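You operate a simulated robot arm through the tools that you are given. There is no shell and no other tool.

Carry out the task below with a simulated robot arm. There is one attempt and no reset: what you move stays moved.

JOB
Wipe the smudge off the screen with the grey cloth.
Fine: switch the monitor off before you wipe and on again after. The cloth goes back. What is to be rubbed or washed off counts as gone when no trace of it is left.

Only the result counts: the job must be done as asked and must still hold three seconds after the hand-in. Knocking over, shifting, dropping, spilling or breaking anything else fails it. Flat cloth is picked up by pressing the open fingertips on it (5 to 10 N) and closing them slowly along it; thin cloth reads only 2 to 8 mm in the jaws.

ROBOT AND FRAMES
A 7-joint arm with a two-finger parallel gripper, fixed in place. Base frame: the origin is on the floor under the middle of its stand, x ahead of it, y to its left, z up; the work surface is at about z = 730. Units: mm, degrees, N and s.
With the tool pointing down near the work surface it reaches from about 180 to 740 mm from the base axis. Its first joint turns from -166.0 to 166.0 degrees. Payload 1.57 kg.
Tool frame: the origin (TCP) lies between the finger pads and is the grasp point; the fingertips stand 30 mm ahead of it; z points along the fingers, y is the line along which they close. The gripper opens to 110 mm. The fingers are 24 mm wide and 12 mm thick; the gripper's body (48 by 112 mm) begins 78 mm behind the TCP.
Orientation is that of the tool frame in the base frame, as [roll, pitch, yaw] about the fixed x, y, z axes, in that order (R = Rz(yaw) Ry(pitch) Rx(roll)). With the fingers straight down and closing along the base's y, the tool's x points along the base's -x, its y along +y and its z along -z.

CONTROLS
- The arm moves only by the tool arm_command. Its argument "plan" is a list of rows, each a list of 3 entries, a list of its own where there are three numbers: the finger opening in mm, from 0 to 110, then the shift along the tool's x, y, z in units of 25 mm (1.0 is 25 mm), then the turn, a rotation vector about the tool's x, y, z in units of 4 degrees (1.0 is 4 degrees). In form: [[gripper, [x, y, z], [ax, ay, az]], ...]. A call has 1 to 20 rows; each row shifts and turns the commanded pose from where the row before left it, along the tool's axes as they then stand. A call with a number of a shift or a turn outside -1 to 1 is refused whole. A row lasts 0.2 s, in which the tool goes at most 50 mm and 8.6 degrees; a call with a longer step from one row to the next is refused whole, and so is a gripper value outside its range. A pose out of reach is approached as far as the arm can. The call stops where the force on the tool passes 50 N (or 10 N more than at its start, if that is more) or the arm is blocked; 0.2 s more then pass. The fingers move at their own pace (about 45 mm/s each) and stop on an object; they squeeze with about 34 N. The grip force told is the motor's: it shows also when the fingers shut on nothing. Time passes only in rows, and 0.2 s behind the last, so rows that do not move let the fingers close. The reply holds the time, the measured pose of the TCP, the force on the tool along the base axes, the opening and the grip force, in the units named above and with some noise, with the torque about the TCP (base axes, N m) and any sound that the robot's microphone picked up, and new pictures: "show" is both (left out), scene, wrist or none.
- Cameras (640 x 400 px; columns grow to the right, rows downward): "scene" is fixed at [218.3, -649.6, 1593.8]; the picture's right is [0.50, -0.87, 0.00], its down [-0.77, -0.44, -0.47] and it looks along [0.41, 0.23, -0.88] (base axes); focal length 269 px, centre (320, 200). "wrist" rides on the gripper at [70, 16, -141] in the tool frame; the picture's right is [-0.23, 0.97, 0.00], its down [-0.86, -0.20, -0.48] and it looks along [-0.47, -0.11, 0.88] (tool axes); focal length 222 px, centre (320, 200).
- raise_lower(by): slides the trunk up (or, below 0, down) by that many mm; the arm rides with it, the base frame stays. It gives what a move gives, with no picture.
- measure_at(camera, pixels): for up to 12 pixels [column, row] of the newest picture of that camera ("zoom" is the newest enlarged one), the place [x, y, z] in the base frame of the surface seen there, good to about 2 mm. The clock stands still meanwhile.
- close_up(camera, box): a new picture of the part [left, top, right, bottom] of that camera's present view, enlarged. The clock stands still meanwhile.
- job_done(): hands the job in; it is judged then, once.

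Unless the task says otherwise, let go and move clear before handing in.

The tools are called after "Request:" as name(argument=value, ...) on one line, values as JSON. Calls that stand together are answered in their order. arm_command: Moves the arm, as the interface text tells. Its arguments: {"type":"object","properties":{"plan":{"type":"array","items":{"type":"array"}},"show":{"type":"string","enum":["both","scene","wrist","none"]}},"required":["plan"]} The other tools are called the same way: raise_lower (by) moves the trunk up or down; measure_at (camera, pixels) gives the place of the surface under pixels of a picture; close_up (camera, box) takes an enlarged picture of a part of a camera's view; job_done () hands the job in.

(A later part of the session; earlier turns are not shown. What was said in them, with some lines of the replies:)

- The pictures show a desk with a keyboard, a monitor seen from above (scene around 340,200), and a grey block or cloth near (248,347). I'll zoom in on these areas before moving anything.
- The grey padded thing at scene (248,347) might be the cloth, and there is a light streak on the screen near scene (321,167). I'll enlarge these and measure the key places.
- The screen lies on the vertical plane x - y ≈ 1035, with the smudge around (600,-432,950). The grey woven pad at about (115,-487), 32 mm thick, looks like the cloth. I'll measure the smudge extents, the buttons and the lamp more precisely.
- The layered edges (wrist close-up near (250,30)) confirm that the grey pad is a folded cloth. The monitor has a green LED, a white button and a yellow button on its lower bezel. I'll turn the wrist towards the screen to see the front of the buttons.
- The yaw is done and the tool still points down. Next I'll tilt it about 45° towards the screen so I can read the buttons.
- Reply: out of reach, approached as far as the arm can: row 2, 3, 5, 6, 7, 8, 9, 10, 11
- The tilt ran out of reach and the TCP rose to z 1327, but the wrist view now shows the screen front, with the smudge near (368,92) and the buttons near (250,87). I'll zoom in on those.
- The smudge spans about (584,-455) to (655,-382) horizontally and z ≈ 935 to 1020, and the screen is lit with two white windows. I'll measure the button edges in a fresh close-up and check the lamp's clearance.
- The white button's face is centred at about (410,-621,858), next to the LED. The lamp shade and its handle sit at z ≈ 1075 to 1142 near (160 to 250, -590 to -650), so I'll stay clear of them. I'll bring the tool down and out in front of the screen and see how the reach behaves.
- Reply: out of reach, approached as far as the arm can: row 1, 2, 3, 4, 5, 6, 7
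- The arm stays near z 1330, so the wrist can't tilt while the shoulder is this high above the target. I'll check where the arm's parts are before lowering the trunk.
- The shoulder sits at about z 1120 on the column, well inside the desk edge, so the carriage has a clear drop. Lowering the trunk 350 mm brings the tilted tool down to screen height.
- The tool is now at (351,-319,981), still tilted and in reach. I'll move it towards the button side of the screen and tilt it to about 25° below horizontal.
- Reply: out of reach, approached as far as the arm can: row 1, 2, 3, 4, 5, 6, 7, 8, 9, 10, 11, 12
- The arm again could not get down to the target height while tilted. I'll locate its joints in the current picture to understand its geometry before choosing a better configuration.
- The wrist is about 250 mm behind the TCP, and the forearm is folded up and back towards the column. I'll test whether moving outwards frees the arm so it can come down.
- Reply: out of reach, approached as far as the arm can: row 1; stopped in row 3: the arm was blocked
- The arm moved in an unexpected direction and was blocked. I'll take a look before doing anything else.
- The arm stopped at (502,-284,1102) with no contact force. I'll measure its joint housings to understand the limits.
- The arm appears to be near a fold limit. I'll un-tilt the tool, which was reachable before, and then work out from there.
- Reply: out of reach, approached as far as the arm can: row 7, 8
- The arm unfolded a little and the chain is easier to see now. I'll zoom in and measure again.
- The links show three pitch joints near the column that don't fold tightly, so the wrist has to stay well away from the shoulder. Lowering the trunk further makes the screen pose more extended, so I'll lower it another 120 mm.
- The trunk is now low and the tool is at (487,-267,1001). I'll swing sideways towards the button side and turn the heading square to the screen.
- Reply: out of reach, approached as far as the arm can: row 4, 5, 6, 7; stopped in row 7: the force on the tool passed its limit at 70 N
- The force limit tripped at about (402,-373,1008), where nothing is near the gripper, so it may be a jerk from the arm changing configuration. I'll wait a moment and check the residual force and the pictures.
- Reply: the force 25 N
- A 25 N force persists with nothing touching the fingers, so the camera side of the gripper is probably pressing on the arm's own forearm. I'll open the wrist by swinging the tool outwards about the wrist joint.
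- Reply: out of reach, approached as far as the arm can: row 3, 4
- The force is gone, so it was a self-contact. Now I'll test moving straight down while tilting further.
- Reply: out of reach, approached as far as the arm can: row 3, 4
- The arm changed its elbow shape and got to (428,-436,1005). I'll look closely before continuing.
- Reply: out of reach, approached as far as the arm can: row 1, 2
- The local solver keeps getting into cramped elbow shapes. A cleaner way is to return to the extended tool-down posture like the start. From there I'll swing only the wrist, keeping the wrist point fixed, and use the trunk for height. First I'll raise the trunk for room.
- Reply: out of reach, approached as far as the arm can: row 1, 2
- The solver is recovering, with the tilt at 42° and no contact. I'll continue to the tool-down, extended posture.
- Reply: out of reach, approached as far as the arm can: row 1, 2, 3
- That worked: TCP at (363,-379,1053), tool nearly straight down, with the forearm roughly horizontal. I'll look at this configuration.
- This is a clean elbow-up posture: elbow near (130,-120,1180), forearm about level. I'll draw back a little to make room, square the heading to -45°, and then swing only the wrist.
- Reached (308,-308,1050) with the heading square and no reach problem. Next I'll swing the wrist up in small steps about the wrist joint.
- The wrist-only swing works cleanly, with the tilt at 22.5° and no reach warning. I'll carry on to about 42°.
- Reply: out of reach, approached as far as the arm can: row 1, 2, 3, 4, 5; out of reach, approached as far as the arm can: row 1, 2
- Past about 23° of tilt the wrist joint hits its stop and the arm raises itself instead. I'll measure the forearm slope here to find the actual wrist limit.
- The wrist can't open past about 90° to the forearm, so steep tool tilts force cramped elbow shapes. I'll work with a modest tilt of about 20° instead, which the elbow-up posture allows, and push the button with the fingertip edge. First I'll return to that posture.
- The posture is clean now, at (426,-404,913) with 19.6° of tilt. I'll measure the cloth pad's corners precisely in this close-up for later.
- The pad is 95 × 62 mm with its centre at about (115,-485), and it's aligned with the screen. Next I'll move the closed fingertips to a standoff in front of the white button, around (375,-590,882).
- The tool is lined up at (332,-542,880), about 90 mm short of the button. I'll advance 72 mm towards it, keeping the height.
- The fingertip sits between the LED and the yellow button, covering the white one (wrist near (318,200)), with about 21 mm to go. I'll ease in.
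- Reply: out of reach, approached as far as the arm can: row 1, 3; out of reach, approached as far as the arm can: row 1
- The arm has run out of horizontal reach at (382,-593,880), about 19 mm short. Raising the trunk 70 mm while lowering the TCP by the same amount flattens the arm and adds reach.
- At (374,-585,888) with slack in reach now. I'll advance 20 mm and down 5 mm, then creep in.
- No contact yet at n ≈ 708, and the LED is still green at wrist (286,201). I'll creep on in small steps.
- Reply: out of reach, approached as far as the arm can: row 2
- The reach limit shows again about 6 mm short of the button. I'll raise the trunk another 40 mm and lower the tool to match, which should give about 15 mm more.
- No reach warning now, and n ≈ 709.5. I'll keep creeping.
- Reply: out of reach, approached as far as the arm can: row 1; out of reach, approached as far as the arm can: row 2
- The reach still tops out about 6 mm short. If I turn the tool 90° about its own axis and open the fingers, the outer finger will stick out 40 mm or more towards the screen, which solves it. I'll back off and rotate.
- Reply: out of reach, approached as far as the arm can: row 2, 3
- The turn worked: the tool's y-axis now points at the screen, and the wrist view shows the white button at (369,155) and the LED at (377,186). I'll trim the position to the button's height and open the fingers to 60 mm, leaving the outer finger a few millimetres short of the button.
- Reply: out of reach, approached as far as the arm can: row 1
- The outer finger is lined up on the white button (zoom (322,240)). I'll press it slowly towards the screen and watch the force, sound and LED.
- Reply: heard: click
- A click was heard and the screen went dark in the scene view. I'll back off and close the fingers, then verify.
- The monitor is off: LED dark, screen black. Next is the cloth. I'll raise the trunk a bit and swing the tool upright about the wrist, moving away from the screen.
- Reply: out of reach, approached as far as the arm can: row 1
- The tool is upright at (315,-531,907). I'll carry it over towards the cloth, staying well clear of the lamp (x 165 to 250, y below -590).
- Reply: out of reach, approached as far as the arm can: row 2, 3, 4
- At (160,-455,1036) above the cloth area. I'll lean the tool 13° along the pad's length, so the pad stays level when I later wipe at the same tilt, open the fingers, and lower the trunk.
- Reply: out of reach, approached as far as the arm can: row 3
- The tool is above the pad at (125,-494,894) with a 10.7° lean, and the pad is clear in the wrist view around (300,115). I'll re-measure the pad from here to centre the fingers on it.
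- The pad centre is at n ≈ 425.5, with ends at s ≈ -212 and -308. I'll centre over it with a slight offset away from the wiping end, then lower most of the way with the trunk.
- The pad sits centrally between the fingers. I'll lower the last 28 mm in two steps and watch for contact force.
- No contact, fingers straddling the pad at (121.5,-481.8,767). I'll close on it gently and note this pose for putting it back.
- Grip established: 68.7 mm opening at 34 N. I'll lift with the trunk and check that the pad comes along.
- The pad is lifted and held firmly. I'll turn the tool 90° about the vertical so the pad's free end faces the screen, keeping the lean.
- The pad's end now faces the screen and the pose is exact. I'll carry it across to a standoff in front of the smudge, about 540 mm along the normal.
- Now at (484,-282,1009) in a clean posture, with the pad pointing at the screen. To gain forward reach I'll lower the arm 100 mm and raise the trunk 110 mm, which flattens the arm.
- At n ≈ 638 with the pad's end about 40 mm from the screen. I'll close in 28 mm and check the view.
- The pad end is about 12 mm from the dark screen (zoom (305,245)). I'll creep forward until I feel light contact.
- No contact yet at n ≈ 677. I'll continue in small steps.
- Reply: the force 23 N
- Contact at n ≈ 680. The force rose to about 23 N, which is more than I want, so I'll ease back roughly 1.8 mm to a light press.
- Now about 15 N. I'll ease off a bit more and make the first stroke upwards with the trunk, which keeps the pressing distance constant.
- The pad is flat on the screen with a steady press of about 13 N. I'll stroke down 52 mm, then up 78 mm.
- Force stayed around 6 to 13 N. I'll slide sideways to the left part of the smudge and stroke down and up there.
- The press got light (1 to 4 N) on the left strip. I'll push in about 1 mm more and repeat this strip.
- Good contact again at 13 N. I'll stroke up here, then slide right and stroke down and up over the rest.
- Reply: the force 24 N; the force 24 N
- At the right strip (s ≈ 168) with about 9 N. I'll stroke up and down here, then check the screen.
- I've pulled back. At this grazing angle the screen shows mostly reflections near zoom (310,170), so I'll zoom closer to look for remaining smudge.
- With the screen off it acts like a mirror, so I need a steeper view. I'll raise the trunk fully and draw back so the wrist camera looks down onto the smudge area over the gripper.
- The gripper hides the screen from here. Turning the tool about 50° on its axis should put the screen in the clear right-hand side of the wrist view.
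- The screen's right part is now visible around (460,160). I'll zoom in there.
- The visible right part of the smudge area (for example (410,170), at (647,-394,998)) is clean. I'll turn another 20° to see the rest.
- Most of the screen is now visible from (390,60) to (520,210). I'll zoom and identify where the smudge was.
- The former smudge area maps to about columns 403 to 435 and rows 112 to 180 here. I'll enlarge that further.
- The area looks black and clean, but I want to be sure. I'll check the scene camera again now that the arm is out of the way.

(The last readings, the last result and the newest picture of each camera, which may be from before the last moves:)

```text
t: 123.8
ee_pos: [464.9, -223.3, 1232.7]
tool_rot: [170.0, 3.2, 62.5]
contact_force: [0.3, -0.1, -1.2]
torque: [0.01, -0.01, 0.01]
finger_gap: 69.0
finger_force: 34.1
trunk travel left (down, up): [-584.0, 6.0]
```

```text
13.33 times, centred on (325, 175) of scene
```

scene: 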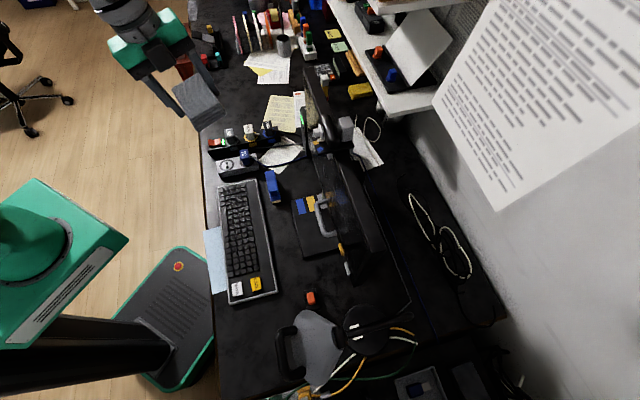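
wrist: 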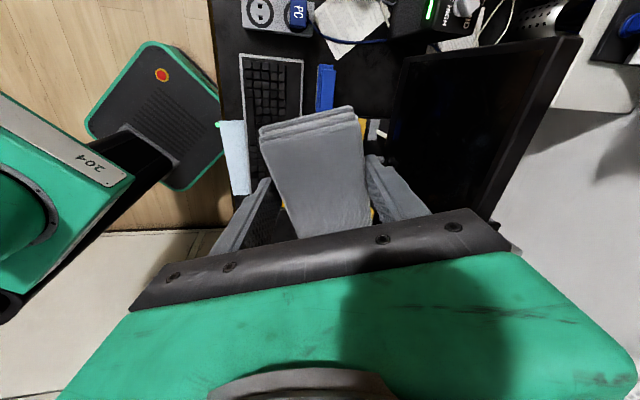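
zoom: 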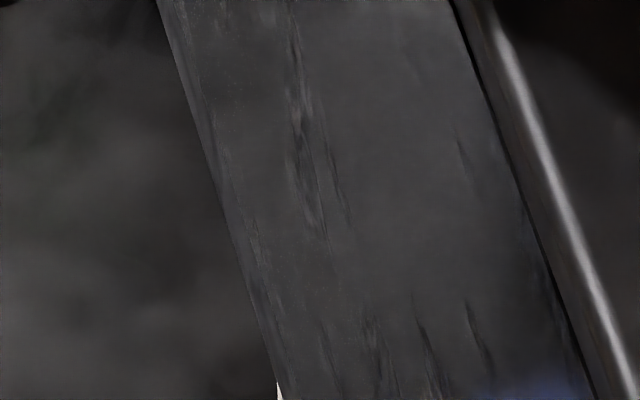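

The streak texture covers the whole panel, including outside the smudge area, and no white smudge is left. I'll turn the tool back and return the cloth the way it came.

Request:
arm_command(plan=[[20, [0, 0, 0], [0, 0, -1]], [20, [0, 0, 0], [0, 0, -1]], [20, [0, 0, 0], [0, 0, -1]], [20, [0, 0, 0], [0, 0, -1]], [20, [0, 0, 0], [0, 0, -1]], [20, [0, 0, 0], [0, 0, -1]], [20, [0, 0, 0], [0, 0, -1]], [20, [0, 0, 0], [0, 0, -1]], [20, [0, 0, 0], [0, 0, -1]], [20, [0, 0, 0], [0, 0, -1]], [20, [0, 0, 0], [0, 0, -1]], [20, [0, 0, 0], [0, 0, -1]], [20, [0, 0, 0], [0, 0, -1]], [20, [0, 0, 0], [0, 0, -1]], [20, [0, 0, 0], [0, 0, -1]], [20, [0, 0, 0], [0, 0, -1]], [20, [0, 0, 0], [0, 0, -1]], [20, [0, 0, 0], [0, 0, -1]]], show="none")

Request:
raise_lower(by=-251)

Request:
arm_command(plan=[[20, [0, 0, 0], [0, 0, 0]]], show="scene")

```text
t: 127.6
ee_pos: [464.9, -224.5, 1233.5]
tool_rot: [179.9, 10.5, 134.9]
contact_force: [-0.2, -0.1, -0.2]
torque: [0.02, 0.0, 0.02]
finger_gap: 69.0
finger_force: 34.4
trunk travel left (down, up): [-584.0, 6.0]
```

```text
t: 130.2
ee_pos: [464.5, -224.1, 981.5]
tool_rot: [179.9, 10.5, 134.8]
contact_force: [-0.5, 0.5, -1.2]
torque: [0.0, -0.01, 0.02]
finger_gap: 68.8
finger_force: 33.7
trunk travel left (down, up): [-333.0, 257.0]
```

```text
t: 130.6
ee_pos: [465.1, -223.1, 981.7]
tool_rot: [179.9, 10.6, 134.8]
contact_force: [0.6, 0.2, -0.1]
torque: [0.03, -0.01, 0.0]
finger_gap: 68.7
finger_force: 33.9
trunk travel left (down, up): [-333.0, 257.0]
```

scene: 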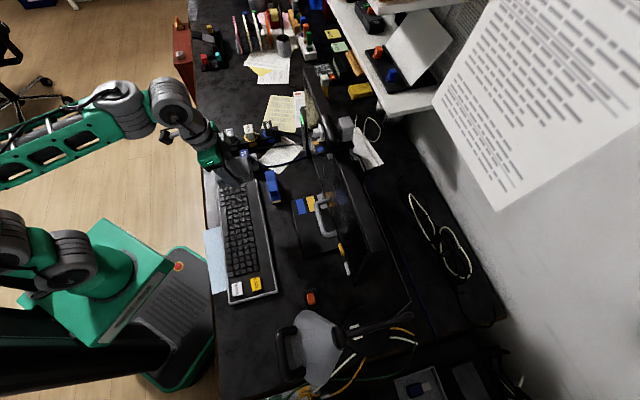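

Posture is clean at (465,-223,982). I'll carry the pad back across to above its original spot.

Request:
arm_command(plan=[[20, [0.11, -0.852, -0.072], [0, 0, 0]], [20, [0.11, -0.852, -0.072], [0, 0, 0]], [20, [0.11, -0.852, -0.072], [0, 0, 0]], [20, [0.11, -0.852, -0.072], [0, 0, 0]], [20, [0.11, -0.852, -0.072], [0, 0, 0]], [20, [0.11, -0.852, -0.072], [0, 0, 0]], [20, [0.11, -0.852, -0.072], [0, 0, 0]], [20, [0.11, -0.852, -0.072], [0, 0, 0]], [20, [0.11, -0.852, -0.072], [0, 0, 0]], [20, [0.11, -0.852, -0.072], [0, 0, 0]]], show="none")

Request:
arm_command(plan=[[20, [0.11, -0.852, -0.072], [0, 0, 0]], [20, [0.11, -0.852, -0.072], [0, 0, 0]], [20, [0.11, -0.852, -0.072], [0, 0, 0]], [20, [0.11, -0.852, -0.072], [0, 0, 0]], [20, [0.11, -0.852, -0.072], [0, 0, 0]], [20, [0.11, -0.852, -0.072], [0, 0, 0]], [20, [0.11, -0.852, -0.072], [0, 0, 0]], [20, [0.11, -0.852, -0.072], [0, 0, 0]], [20, [0.11, -0.852, -0.072], [0, 0, 0]], [20, [0.11, -0.852, -0.072], [0, 0, 0]]], show="scene")

```text
t: 132.8
ee_pos: [289.7, -354.6, 995.1]
tool_rot: [179.9, 10.5, 134.9]
contact_force: [0.1, -0.5, -0.9]
torque: [0.03, -0.02, -0.01]
finger_gap: 69.2
finger_force: 34.1
trunk travel left (down, up): [-333.0, 257.0]
```

```text
t: 135.0
ee_pos: [118.8, -480.0, 1007.5]
tool_rot: [179.9, 10.5, 134.9]
contact_force: [0.4, -0.5, -0.6]
torque: [-0.01, -0.02, -0.02]
finger_gap: 69.2
finger_force: 34.5
trunk travel left (down, up): [-333.0, 257.0]
```

scene: 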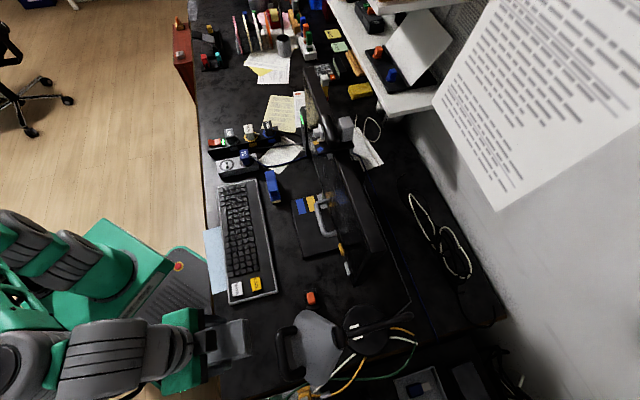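

Back at (119,-480,1008). I'll undo the 90° turn about the vertical so the pad lines up as it originally lay.

Request:
arm_command(plan=[[20, [0, 0, 0], [0.174, 0, 0.921]], [20, [0, 0, 0], [0.174, 0, 0.921]], [20, [0, 0, 0], [0.174, 0, 0.921]], [20, [0, 0, 0], [0.174, 0, 0.921]], [20, [0, 0, 0], [0.174, 0, 0.921]], [20, [0, 0, 0], [0.174, 0, 0.921]], [20, [0, 0, 0], [0.174, 0, 0.921]], [20, [0, 0, 0], [0.174, 0, 0.921]], [20, [0, 0, 0], [0.174, 0, 0.921]], [20, [0, 0, 0], [0.174, 0, 0.921]], [20, [0, 0, 0], [0.174, 0, 0.921]], [20, [0, 0, 0], [0.174, 0, 0.921]]], show="none")

Request:
arm_command(plan=[[20, [0, 0, 0], [0.174, 0, 0.921]], [20, [0, 0, 0], [0.174, 0, 0.921]], [20, [0, 0, 0], [0.174, 0, 0.921]], [20, [0, 0, 0], [0.174, 0, 0.921]], [20, [0, 0, 0], [0.174, 0, 0.921]], [20, [0, 0, 0], [0.174, 0, 0.921]], [20, [0, 0, 0], [0.174, 0, 0.921]], [20, [0, 0, 0], [0.174, 0, 0.921]], [20, [0, 0, 0], [0.174, 0, 0.921]], [20, [0, 0, 0], [0.174, 0, 0.921]], [20, [0, 0, 0], [0.174, 0, 0.921]], [20, [0, 0, 0], [0.174, 0, 0.921]]], show="wrist")

```text
t: 137.6
ee_pos: [120.6, -482.2, 1007.0]
tool_rot: [-179.9, 10.6, 89.8]
contact_force: [1.2, 0.1, -0.5]
torque: [-0.03, 0.0, -0.01]
finger_gap: 69.0
finger_force: 33.5
trunk travel left (down, up): [-333.0, 257.0]
```

```text
t: 140.2
ee_pos: [119.9, -481.5, 1006.3]
tool_rot: [-179.7, 10.7, 45.0]
contact_force: [0.2, -0.2, -1.1]
torque: [-0.02, -0.03, 0.02]
finger_gap: 68.9
finger_force: 33.9
trunk travel left (down, up): [-333.0, 257.0]
```

wrist: 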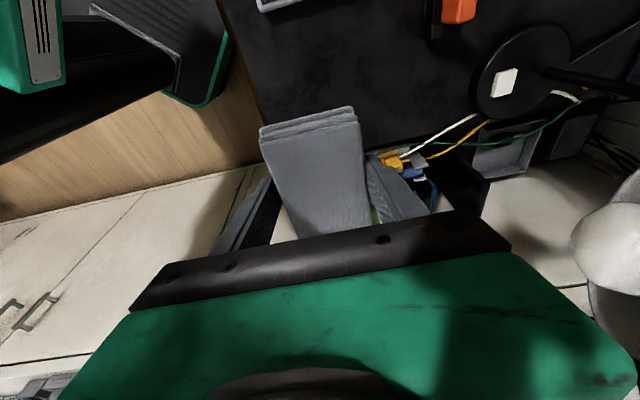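

The pose matches the pick-up pose within 1 to 2 mm. I'll lower with the trunk, slowing near the desk.

Request:
raise_lower(by=-150)

Request:
raise_lower(by=-80)

Request:
raise_lower(by=-6)

Request:
arm_command(plan=[[20, [0, 0, 0], [0, 0, 0]]], show="both")

```text
t: 141.9
ee_pos: [119.2, -480.8, 855.8]
tool_rot: [-179.6, 10.8, 45.0]
contact_force: [0.7, -0.5, 0.4]
torque: [-0.01, 0.0, -0.03]
finger_gap: 69.2
finger_force: 33.6
trunk travel left (down, up): [-183.0, 407.0]
```

```text
t: 143.1
ee_pos: [119.8, -482.6, 775.5]
tool_rot: [-179.7, 10.6, 45.0]
contact_force: [-0.4, -0.2, -0.6]
torque: [0.0, 0.05, 0.02]
finger_gap: 68.9
finger_force: 33.9
trunk travel left (down, up): [-103.0, 487.0]
```

```text
t: 143.7
ee_pos: [120.2, -480.8, 770.1]
tool_rot: [-179.7, 10.8, 45.0]
contact_force: [-0.3, -0.4, -0.4]
torque: [-0.01, -0.01, 0.04]
finger_gap: 68.8
finger_force: 33.8
trunk travel left (down, up): [-97.0, 493.0]
```

```text
t: 144.1
ee_pos: [120.3, -480.5, 769.5]
tool_rot: [-179.8, 10.7, 45.1]
contact_force: [-0.2, -0.9, -0.6]
torque: [0.0, 0.0, 0.01]
finger_gap: 68.7
finger_force: 34.1
trunk travel left (down, up): [-97.0, 493.0]
```

scene: 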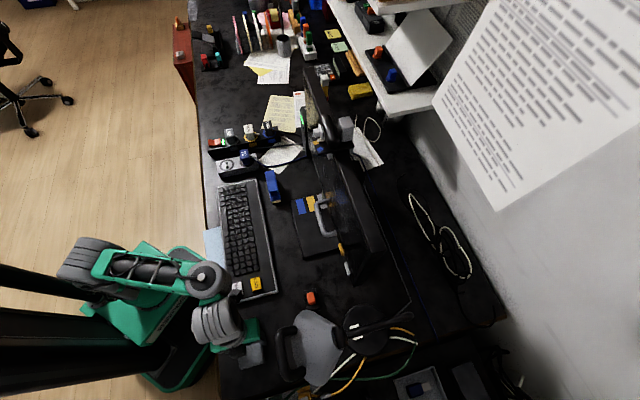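
wrist: 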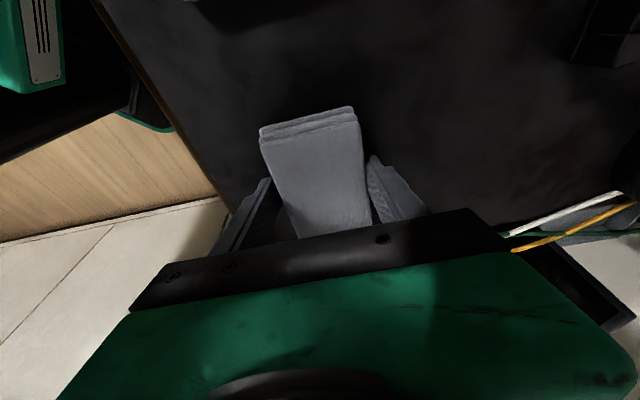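

No contact yet at z 769.5. I'll lower the last 2 to 3 mm in small steps.

Request:
raise_lower(by=-1.5)

Request:
raise_lower(by=-1)

```text
t: 144.6
ee_pos: [120.1, -481.6, 769.0]
tool_rot: [-179.7, 10.7, 45.0]
contact_force: [-0.2, -0.2, -0.7]
torque: [0.0, -0.02, -0.02]
finger_gap: 68.7
finger_force: 34.7
trunk travel left (down, up): [-95.0, 495.0]
```

```text
t: 145.1
ee_pos: [119.5, -480.7, 767.7]
tool_rot: [-179.6, 10.7, 45.0]
contact_force: [-0.3, 0.6, 1.5]
torque: [0.02, -0.01, 0.0]
finger_gap: 68.8
finger_force: 34.1
trunk travel left (down, up): [-94.0, 496.0]
```

The height is about the same as at pick-up (trunk 94 against 93). One more millimetre, then I'll release slowly.

Request:
raise_lower(by=-1)

Request:
arm_command(plan=[[70, [0, 0, 0], [0, 0, 0]], [72, [0, 0, 0], [0, 0, 0]], [76, [0, 0, 0], [0, 0, 0]], [82, [0, 0, 0], [0, 0, 0]], [90, [0, 0, 0], [0, 0, 0]], [90, [0, 0, 0], [0, 0, 0]], [90, [0, 0, 0], [0, 0, 0]]], show="wrist")

```text
t: 145.6
ee_pos: [119.1, -480.4, 767.3]
tool_rot: [-179.8, 10.7, 44.9]
contact_force: [0.2, -0.1, 5.8]
torque: [0.05, -0.37, -0.01]
finger_gap: 68.9
finger_force: 33.9
trunk travel left (down, up): [-93.0, 497.0]
```

```text
t: 147.2
ee_pos: [119.6, -480.7, 766.4]
tool_rot: [-179.6, 10.7, 45.0]
contact_force: [-0.6, 0.2, -0.8]
torque: [0.04, 0.02, 0.03]
finger_gap: 89.9
finger_force: 0.0
trunk travel left (down, up): [-93.0, 497.0]
```

wrist: 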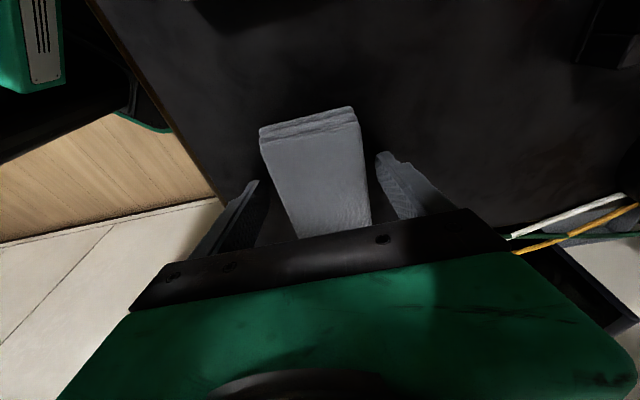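

Released, and the pad is flat on the desk. I'll rise clear and measure where it lies compared with the start.

Request:
raise_lower(by=130)

Request:
arm_command(plan=[[90, [0, 0, 0], [0, 0, 0]]], show="both")

Request:
close_up(camera="wrist", box=[220, 50, 380, 190])

```text
t: 148.8
ee_pos: [119.8, -482.1, 895.7]
tool_rot: [-179.6, 10.7, 45.0]
contact_force: [-1.0, 0.6, 0.8]
torque: [-0.02, -0.03, 0.02]
finger_gap: 89.9
finger_force: 0.1
trunk travel left (down, up): [-223.0, 367.0]
```

```text
t: 149.2
ee_pos: [119.6, -481.7, 895.8]
tool_rot: [-179.7, 10.8, 45.0]
contact_force: [0.4, 0.0, 0.0]
torque: [-0.01, -0.03, 0.0]
finger_gap: 90.1
finger_force: 0.0
trunk travel left (down, up): [-223.0, 367.0]
```

scene: 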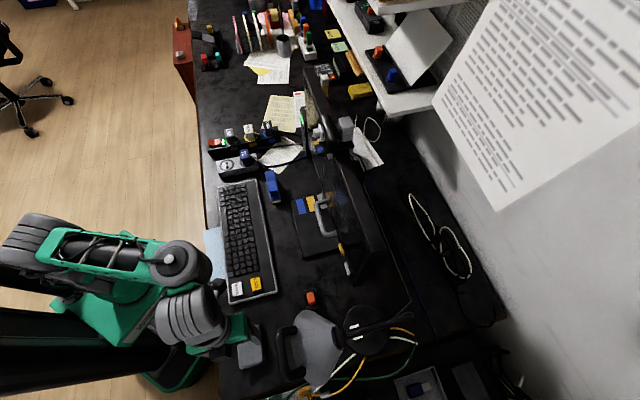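
wrist: 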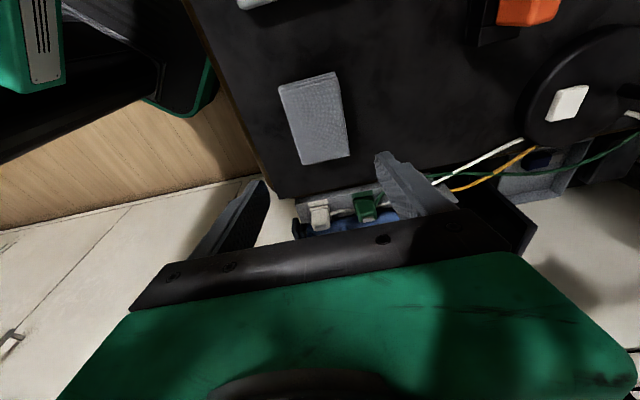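

```text
2.86 times, centred on (300, 120) of wrist
```

zoom: 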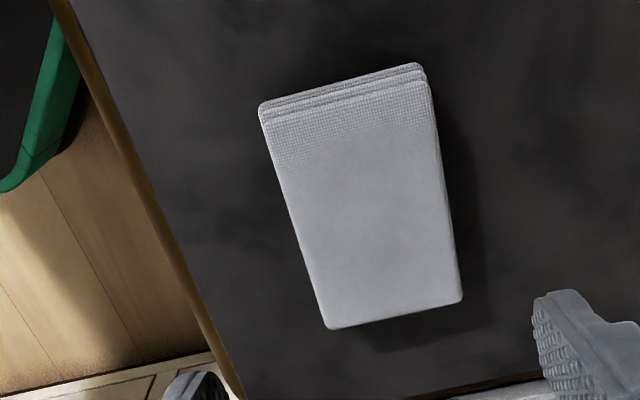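

Request:
measure_at(camera="zoom", pixels=[[270, 125], [425, 85], [452, 295], [332, 318], [360, 200], [297, 220], [440, 190], [255, 105], [420, 60], [465, 300], [328, 332]])

Request:
close_up(camera="scene", box=[210, 310, 290, 380])

```text
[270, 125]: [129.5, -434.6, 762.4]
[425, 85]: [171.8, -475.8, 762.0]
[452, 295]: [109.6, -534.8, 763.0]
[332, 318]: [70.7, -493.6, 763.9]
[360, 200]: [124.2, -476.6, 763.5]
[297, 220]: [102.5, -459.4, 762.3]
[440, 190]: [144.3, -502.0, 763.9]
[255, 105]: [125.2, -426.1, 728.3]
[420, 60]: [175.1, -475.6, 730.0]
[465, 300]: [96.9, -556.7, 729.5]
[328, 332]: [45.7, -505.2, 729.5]
```

```text
5.71 times, centred on (250, 345) of scene
```

zoom: 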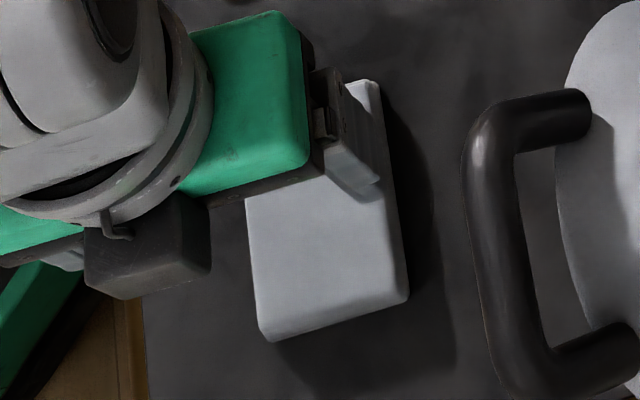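

The cloth lies within about 4 mm of where it started. Next I'll switch the monitor back on, retracing the earlier path to the button. I'll raise the trunk, straighten the tool and close the fingers.

Request:
raise_lower(by=147)

Request:
arm_command(plan=[[0, [0.684, 0, 0], [0, 1, 0]], [0, [0.684, 0, 0], [0, 1, 0]], [0, [0.5, 0, 0], [0, 0.7, 0]], [0, [0, 0, 0], [0, 0, 0]], [0, [0, 0, 0], [0, 0, 0]]], show="none")

```text
t: 150.9
ee_pos: [119.6, -481.2, 1043.5]
tool_rot: [-179.7, 10.7, 44.9]
contact_force: [0.6, 0.3, -0.1]
torque: [-0.01, -0.04, 0.0]
finger_gap: 90.0
finger_force: 0.0
trunk travel left (down, up): [-370.0, 220.0]
```

```text
t: 152.1
ee_pos: [154.2, -447.9, 1038.1]
tool_rot: [-179.6, -0.2, 44.9]
contact_force: [-0.6, 0.5, 1.9]
torque: [-0.02, 0.02, -0.01]
finger_gap: 0.0
finger_force: 8.8
trunk travel left (down, up): [-370.0, 220.0]
```

Upright at (154,-448,1038) with fingers closed. I'll go back to the staging point near (315,-531,907).

Request:
arm_command(plan=[[0, [0.276, 0.863, 0.655], [0, 0, 0]], [0, [0.276, 0.863, 0.655], [0, 0, 0]], [0, [0.276, 0.863, 0.655], [0, 0, 0]], [0, [0.276, 0.863, 0.655], [0, 0, 0]], [0, [0.276, 0.863, 0.655], [0, 0, 0]], [0, [0.276, 0.863, 0.655], [0, 0, 0]], [0, [0.276, 0.863, 0.655], [0, 0, 0]], [0, [0.276, 0.863, 0.655], [0, 0, 0]]], show="both")

```text
t: 153.9
ee_pos: [311.8, -532.0, 906.5]
tool_rot: [-179.8, -0.1, 44.9]
contact_force: [0.1, -0.5, -0.5]
torque: [0.0, -0.01, 0.0]
finger_gap: 0.0
finger_force: 21.5
trunk travel left (down, up): [-370.0, 220.0]
```

scene: 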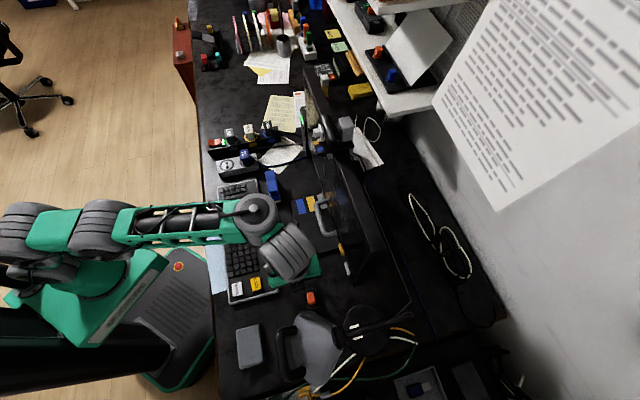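
wrist: 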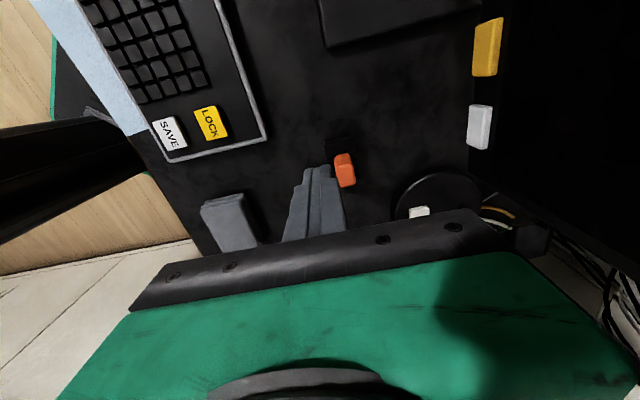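

Good. Next I'll swing the tool 19.6° towards the screen about the wrist, as before.

Request:
arm_command(plan=[[0, [0, 0.684, 0], [-1, 0, 0]], [0, [0, 0.684, 0], [-1, 0, 0]], [0, [0, 0.684, 0], [-1, 0, 0]], [0, [0, 0.684, 0], [-1, 0, 0]], [0, [0, 0.62, 0], [-0.9, 0, 0]]], show="none")

Request:
raise_lower(by=-50)

Request:
arm_command(plan=[[0, [0, 0, 0], [0, 0, 0]]], show="both")

```text
t: 155.1
ee_pos: [371.9, -592.2, 916.3]
tool_rot: [160.6, -0.1, 44.9]
contact_force: [-0.4, -0.2, -0.3]
torque: [0.0, 0.0, 0.01]
finger_gap: 0.2
finger_force: 20.7
trunk travel left (down, up): [-370.0, 220.0]
```

```text
t: 156.0
ee_pos: [372.1, -591.9, 865.9]
tool_rot: [160.6, -0.1, 45.0]
contact_force: [0.6, -0.1, 0.2]
torque: [0.01, -0.01, 0.0]
finger_gap: 0.1
finger_force: 21.5
trunk travel left (down, up): [-320.0, 270.0]
```

```text
t: 156.4
ee_pos: [371.5, -591.6, 866.7]
tool_rot: [160.6, -0.1, 44.8]
contact_force: [0.0, 0.5, 0.4]
torque: [-0.02, -0.02, 0.0]
finger_gap: 0.1
finger_force: 21.3
trunk travel left (down, up): [-320.0, 270.0]
```

scene: 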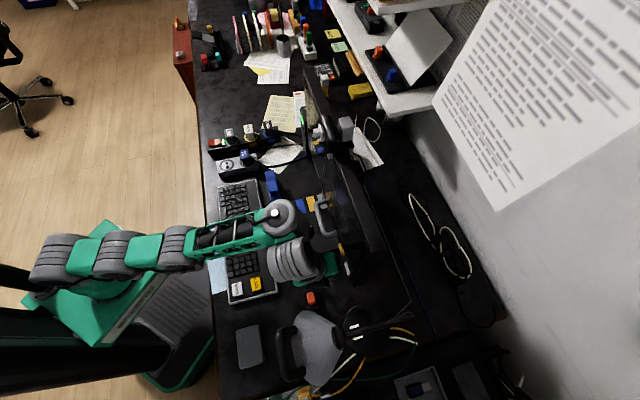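
wrist: 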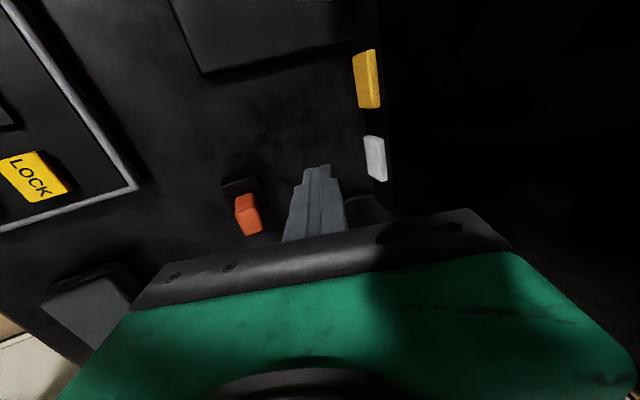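

Now at n ≈ 681, s ≈ -156, z ≈ 867. I'll trim to the same standoff as last time, about (372,-585,874), before opening the finger.

Request:
arm_command(plan=[[0, [0.19, -0.1, -0.33], [0, 0, 0]], [0, [0, 0, 0], [0, 0, 0]]], show="none")

```text
t: 157.0
ee_pos: [371.4, -584.8, 874.1]
tool_rot: [160.8, -0.2, 45.1]
contact_force: [-0.1, 0.4, 0.1]
torque: [-0.06, -0.01, 0.02]
finger_gap: 0.3
finger_force: 21.6
trunk travel left (down, up): [-320.0, 270.0]
```

The position matches the earlier press standoff. I'll open to 60 mm and look.

Request:
arm_command(plan=[[30, [0, 0, 0], [0, 0, 0]], [60, [0, 0, 0], [0, 0, 0]], [60, [0, 0, 0], [0, 0, 0]], [60, [0, 0, 0], [0, 0, 0]], [60, [0, 0, 0], [0, 0, 0]]], show="wrist")

Request:
close_up(camera="wrist", box=[290, 60, 450, 220])

```text
t: 158.2
ee_pos: [370.0, -584.6, 873.1]
tool_rot: [160.8, -0.2, 44.9]
contact_force: [-0.1, -0.3, 0.8]
torque: [0.0, -0.01, 0.01]
finger_gap: 60.0
finger_force: 0.0
trunk travel left (down, up): [-320.0, 270.0]
```

wrist: 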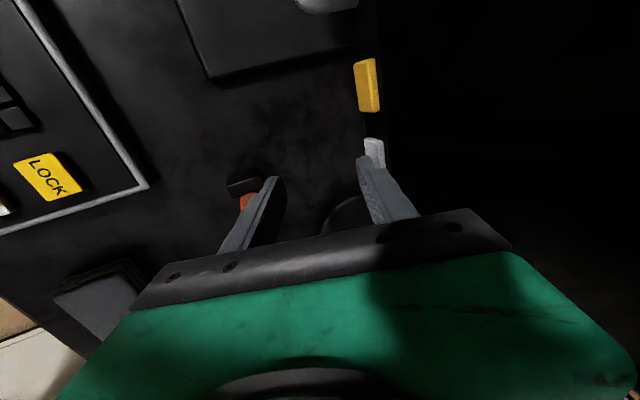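

```text
2.50 times, centred on (370, 140) of wrist
```

zoom: 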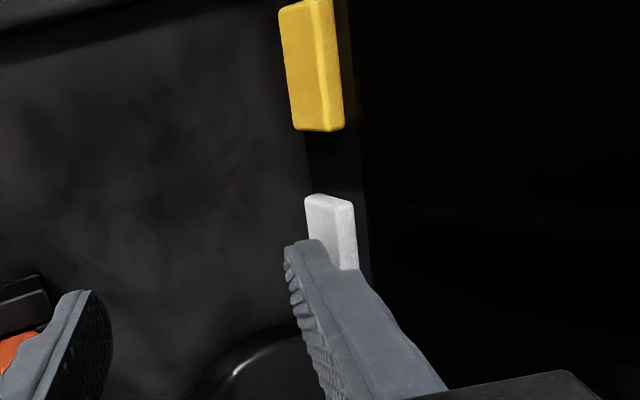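

The finger is aligned on the white button again. I'll press slowly until it clicks.

Request:
arm_command(plan=[[60, [0, 0.057, 0.02], [0, 0, 0]], [60, [0, 0.057, 0.02], [0, 0, 0]], [60, [0, 0.057, 0.02], [0, 0, 0]]], show="none")

Request:
arm_command(plan=[[60, [0, 0.045, 0.016], [0, 0, 0]], [60, [0, 0.045, 0.016], [0, 0, 0]]], show="none")

```text
t: 159.0
ee_pos: [374.6, -588.0, 874.1]
tool_rot: [160.7, -0.1, 45.0]
contact_force: [-0.7, -0.2, -0.2]
torque: [0.0, 0.02, -0.02]
finger_gap: 60.2
finger_force: 0.0
trunk travel left (down, up): [-320.0, 270.0]
```

```text
t: 159.6
ee_pos: [375.2, -590.6, 873.2]
tool_rot: [160.7, -0.3, 44.8]
contact_force: [0.3, 0.1, -0.1]
torque: [0.0, 0.05, 0.04]
finger_gap: 59.6
finger_force: 0.1
trunk travel left (down, up): [-320.0, 270.0]
```

No click yet, and the finger is only just touching (opening 59.6). I'll press a little further.

Request:
arm_command(plan=[[60, [0, 0.045, 0.016], [0, 0, 0]], [60, [0, 0.03, 0.01], [0, 0, 0]]], show="wrist")

```text
t: 160.2
ee_pos: [377.7, -590.8, 873.9]
tool_rot: [160.7, -0.1, 44.9]
contact_force: [-0.4, 1.2, 0.2]
torque: [0.06, -0.01, 0.03]
finger_gap: 58.9
finger_force: 0.1
trunk travel left (down, up): [-320.0, 270.0]
heard: click
```

wrist: 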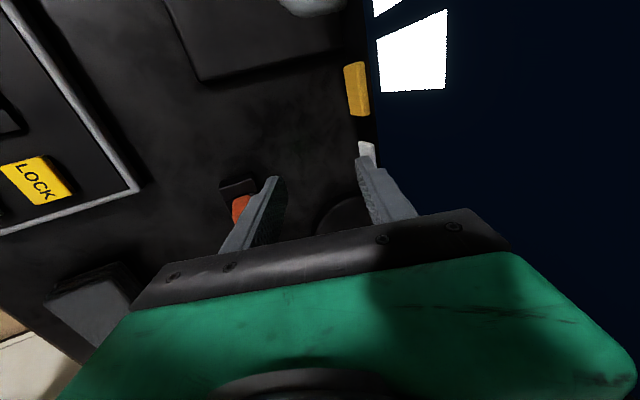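

The button clicked and the screen is lit again, with white windows at (415,50). I'll back off straight and close the fingers.

Request:
arm_command(plan=[[60, [0, -0.15, -0.05], [0, 0, 0]], [40, [0, -0.15, -0.05], [0, 0, 0]], [0, [0, 0, 0], [0, 0, 0]], [0, [0, 0, 0], [0, 0, 0]], [0, [0, 0, 0], [0, 0, 0]], [0, [0, 0, 0], [0, 0, 0]], [0, [0, 0, 0], [0, 0, 0]]], show="none")

Request:
raise_lower(by=50)

Request:
arm_command(plan=[[0, [0, -0.684, 0], [1, 0, 0]], [0, [0, -0.684, 0], [1, 0, 0]], [0, [0, -0.684, 0], [1, 0, 0]], [0, [0, -0.684, 0], [1, 0, 0]], [0, [0, -0.62, 0], [0.9, 0, 0]]], show="both")

Request:
close_up(camera="scene", box=[290, 120, 390, 300])

Request:
close_up(camera="scene", box=[295, 130, 350, 190])

```text
t: 161.8
ee_pos: [371.0, -586.4, 872.9]
tool_rot: [160.7, -0.1, 45.0]
contact_force: [-0.4, -0.2, 1.3]
torque: [-0.02, -0.04, 0.04]
finger_gap: 0.0
finger_force: 21.2
trunk travel left (down, up): [-320.0, 270.0]
```

```text
t: 162.7
ee_pos: [372.2, -585.9, 923.4]
tool_rot: [160.6, -0.2, 45.0]
contact_force: [-1.0, -1.1, 0.3]
torque: [0.0, -0.02, -0.02]
finger_gap: 0.0
finger_force: 21.8
trunk travel left (down, up): [-370.0, 220.0]
```

```text
t: 163.9
ee_pos: [313.3, -531.7, 908.1]
tool_rot: [-179.7, -0.1, 44.9]
contact_force: [-0.2, 0.0, -0.2]
torque: [0.0, 0.0, 0.01]
finger_gap: 0.0
finger_force: 21.3
out of reach, approached as far as the arm can: row 1
trunk travel left (down, up): [-370.0, 220.0]
```

scene: 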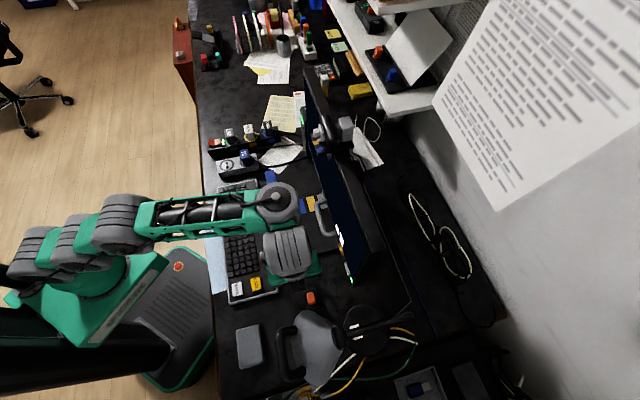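
wrist: 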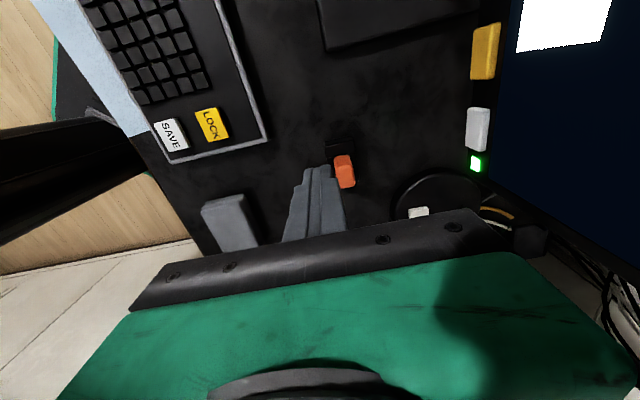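

```text
2.22 times, centred on (340, 210) of scene
```

zoom: 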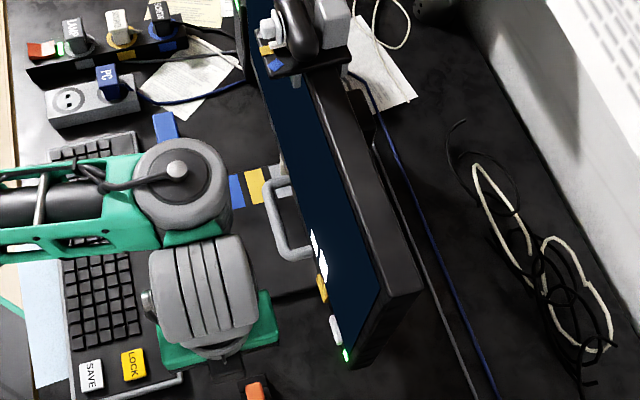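

```text
6.67 times, centred on (322, 160) of scene
```

zoom: 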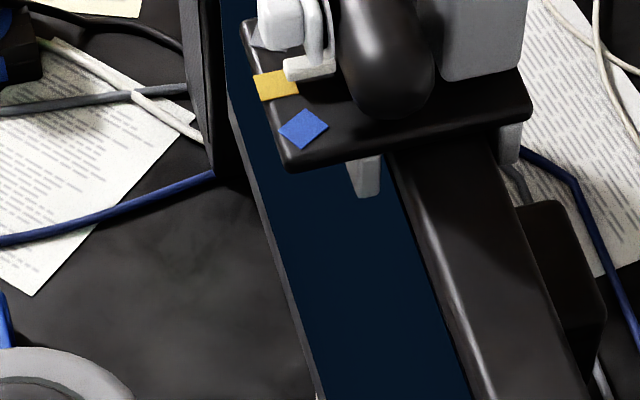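

The LED is green, the screen is on with its two windows, and the former smudge area (zoom (330,260)) is plain dark blue. For a stricter check I'll move up and back to view the lit screen with the wrist camera, which also clears the workspace.

Request:
raise_lower(by=200)

Request:
arm_command(plan=[[0, [0.93, -0.314, 0], [0, 0, 0]], [0, [0.93, -0.314, 0], [0, 0, 0]], [0, [0.93, -0.314, 0], [0, 0, 0]], [0, [0.93, -0.314, 0], [0, 0, 0]], [0, [0.93, -0.314, 0], [0, 0, 0]], [0, [0.93, -0.314, 0], [0, 0, 0]], [0, [0.93, -0.314, 0], [0, 0, 0]], [0, [0.93, -0.314, 0], [0, 0, 0]], [0, [0.93, -0.314, 0], [0, 0, 0]], [0, [0.93, -0.314, 0], [0, 0, 0]], [0, [0.93, -0.314, 0], [0, 0, 0]], [0, [0.93, -0.314, 0], [0, 0, 0]], [0, [0.93, -0.314, 0], [0, 0, 0]], [0, [0.93, -0.314, 0], [0, 0, 0]]], show="both")

```text
t: 166.1
ee_pos: [315.4, -531.5, 1106.8]
tool_rot: [-179.8, -0.2, 45.0]
contact_force: [0.4, 0.2, 0.6]
torque: [0.03, -0.04, 0.01]
finger_gap: 0.0
finger_force: 21.7
trunk travel left (down, up): [-570.0, 20.0]
```

```text
t: 169.1
ee_pos: [518.3, -283.7, 1165.0]
tool_rot: [-179.5, 0.0, 45.0]
contact_force: [-0.2, -0.2, -0.5]
torque: [0.04, 0.02, -0.01]
finger_gap: 0.2
finger_force: 21.3
out of reach, approached as far as the arm can: row 1, 2, 3, 4, 5, 6, 7, 8, 9, 10, 11, 12, 13, 14
trunk travel left (down, up): [-570.0, 20.0]
```

scene: 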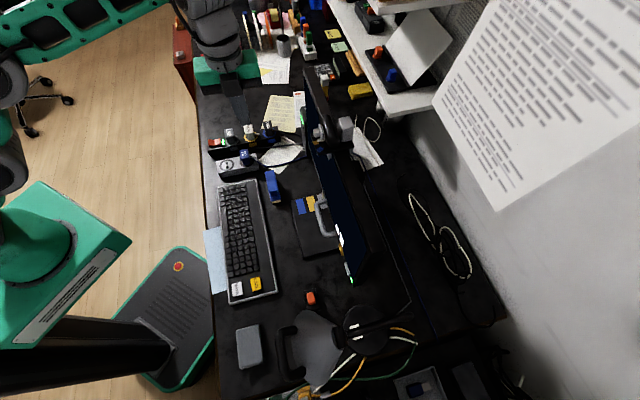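
wrist: 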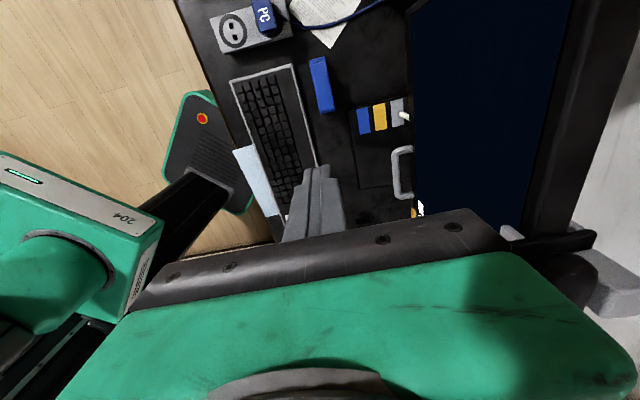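

The wrist view now shows nearly the whole lit screen around (410 to 560, 0 to 210). I'll zoom in on where the smudge was.

Request:
close_up(camera="wrist", box=[400, 0, 580, 220])

Request:
measure_at(camera="wrist", pixels=[[430, 30], [430, 70], [430, 110], [430, 150], [460, 30], [460, 70], [460, 110], [460, 150], [490, 30], [490, 70], [490, 110], [490, 150]])

Request:
close_up(camera="wrist", box=[420, 40, 490, 100])

Request:
close_up(camera="wrist", box=[420, 80, 490, 140])

```text
1.82 times, centred on (490, 110) of wrist
```

zoom: 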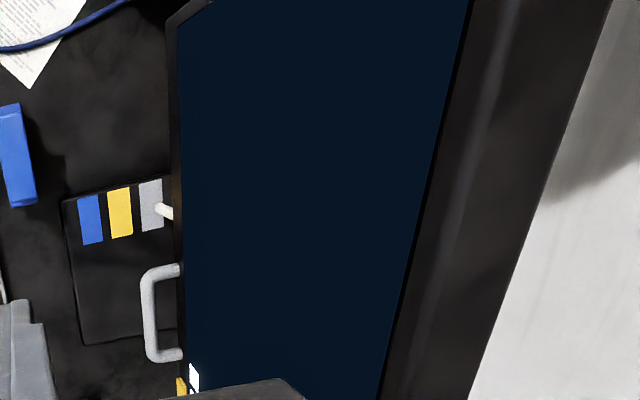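

```text
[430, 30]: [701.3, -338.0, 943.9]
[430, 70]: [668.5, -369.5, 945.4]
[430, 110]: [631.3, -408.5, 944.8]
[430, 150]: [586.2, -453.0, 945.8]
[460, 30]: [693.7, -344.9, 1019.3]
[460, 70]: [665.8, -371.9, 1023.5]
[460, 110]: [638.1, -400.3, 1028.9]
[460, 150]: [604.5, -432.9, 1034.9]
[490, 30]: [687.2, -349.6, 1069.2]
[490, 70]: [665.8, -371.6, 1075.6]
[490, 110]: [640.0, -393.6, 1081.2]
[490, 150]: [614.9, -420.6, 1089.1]
```

```text
6.67 times, centred on (455, 70) of wrist
```

zoom: 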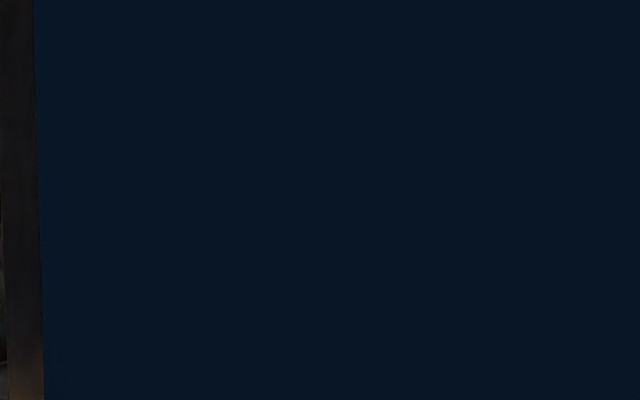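

```text
6.67 times, centred on (455, 110) of wrist
```

zoom: 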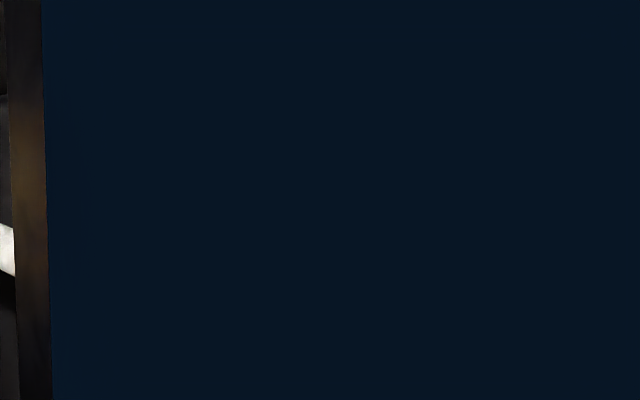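

That region is uniformly dark blue. I'll check the remaining left edge (rows 130 to 200) and take a final look at the cloth and surroundings.

Request:
close_up(camera="wrist", box=[415, 125, 495, 205])

Request:
close_up(camera="scene", box=[200, 160, 420, 300])

Request:
close_up(camera="scene", box=[200, 270, 420, 400])

Request:
close_up(camera="scene", box=[290, 130, 370, 180])

```text
5.00 times, centred on (455, 165) of wrist
```

zoom: 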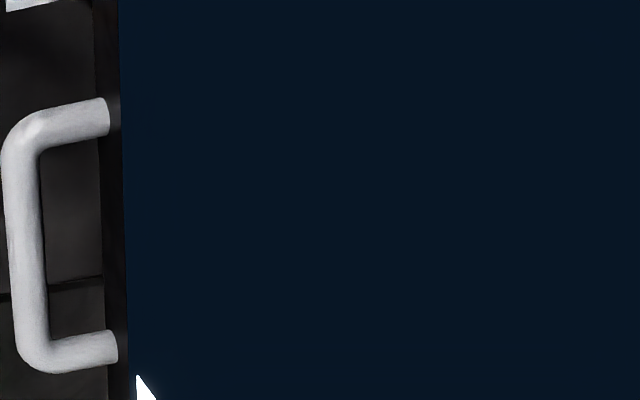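

```text
2.86 times, centred on (310, 230) of scene
```

zoom: 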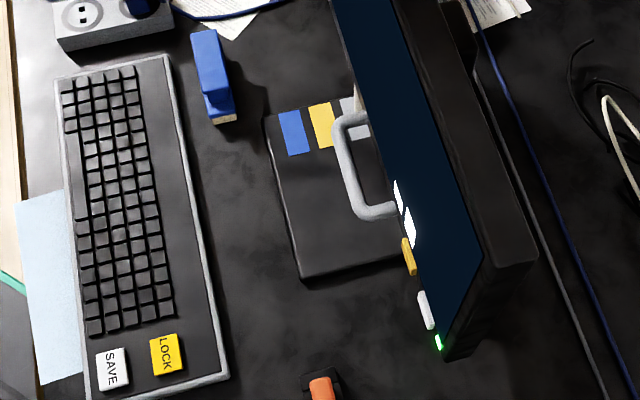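

```text
2.91 times, centred on (310, 335) of scene
```

zoom: 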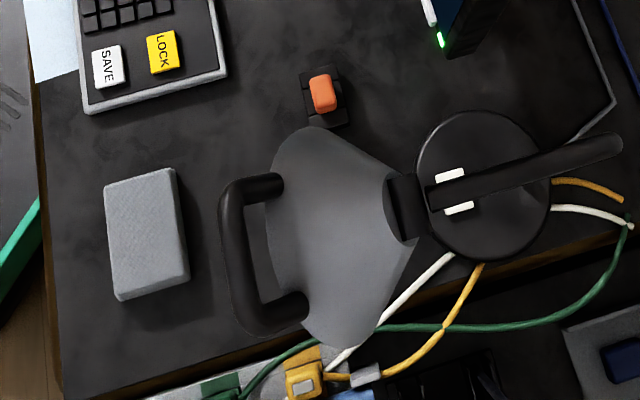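

```text
8.00 times, centred on (330, 155) of scene
```

zoom: 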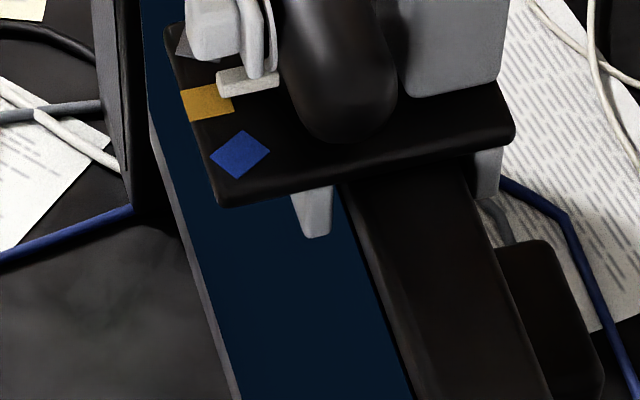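

I've finished checking: the lit screen is uniformly dark blue where the smudge was (wrist zooms, rows 40 to 205), and the LED is green with both windows showing. The cloth is back within about 5 mm of its start, the keyboard, lamp and other items look unmoved, and the gripper is empty and clear. The monitor may lean by under a degree compared with the start, judging by a 1 to 2 mm difference between top and bottom. I'm handing in.

Request:
job_done()

```text
The job is handed in.
```

The smudge is off the screen, and I've handed the job in. The grader's verdict hasn't come back yet.

- **Monitor:** I switched it off with the white button before wiping and on again afterwards. The LED is green and both windows are showing.
- **Smudge:** No trace is visible in close-ups of the lit screen.
- **Cloth:** It is back on the desk, about 5 mm from where it started.
- **Possible side effect:** The monitor may lean by under a degree compared with the start. The pictures show a shift of about 1–2 mm between its top and bottom, close to measurement error. I left it as it was.
- **Everything else:** The keyboard, lamp and other items look unmoved, and the gripper is empty and clear.
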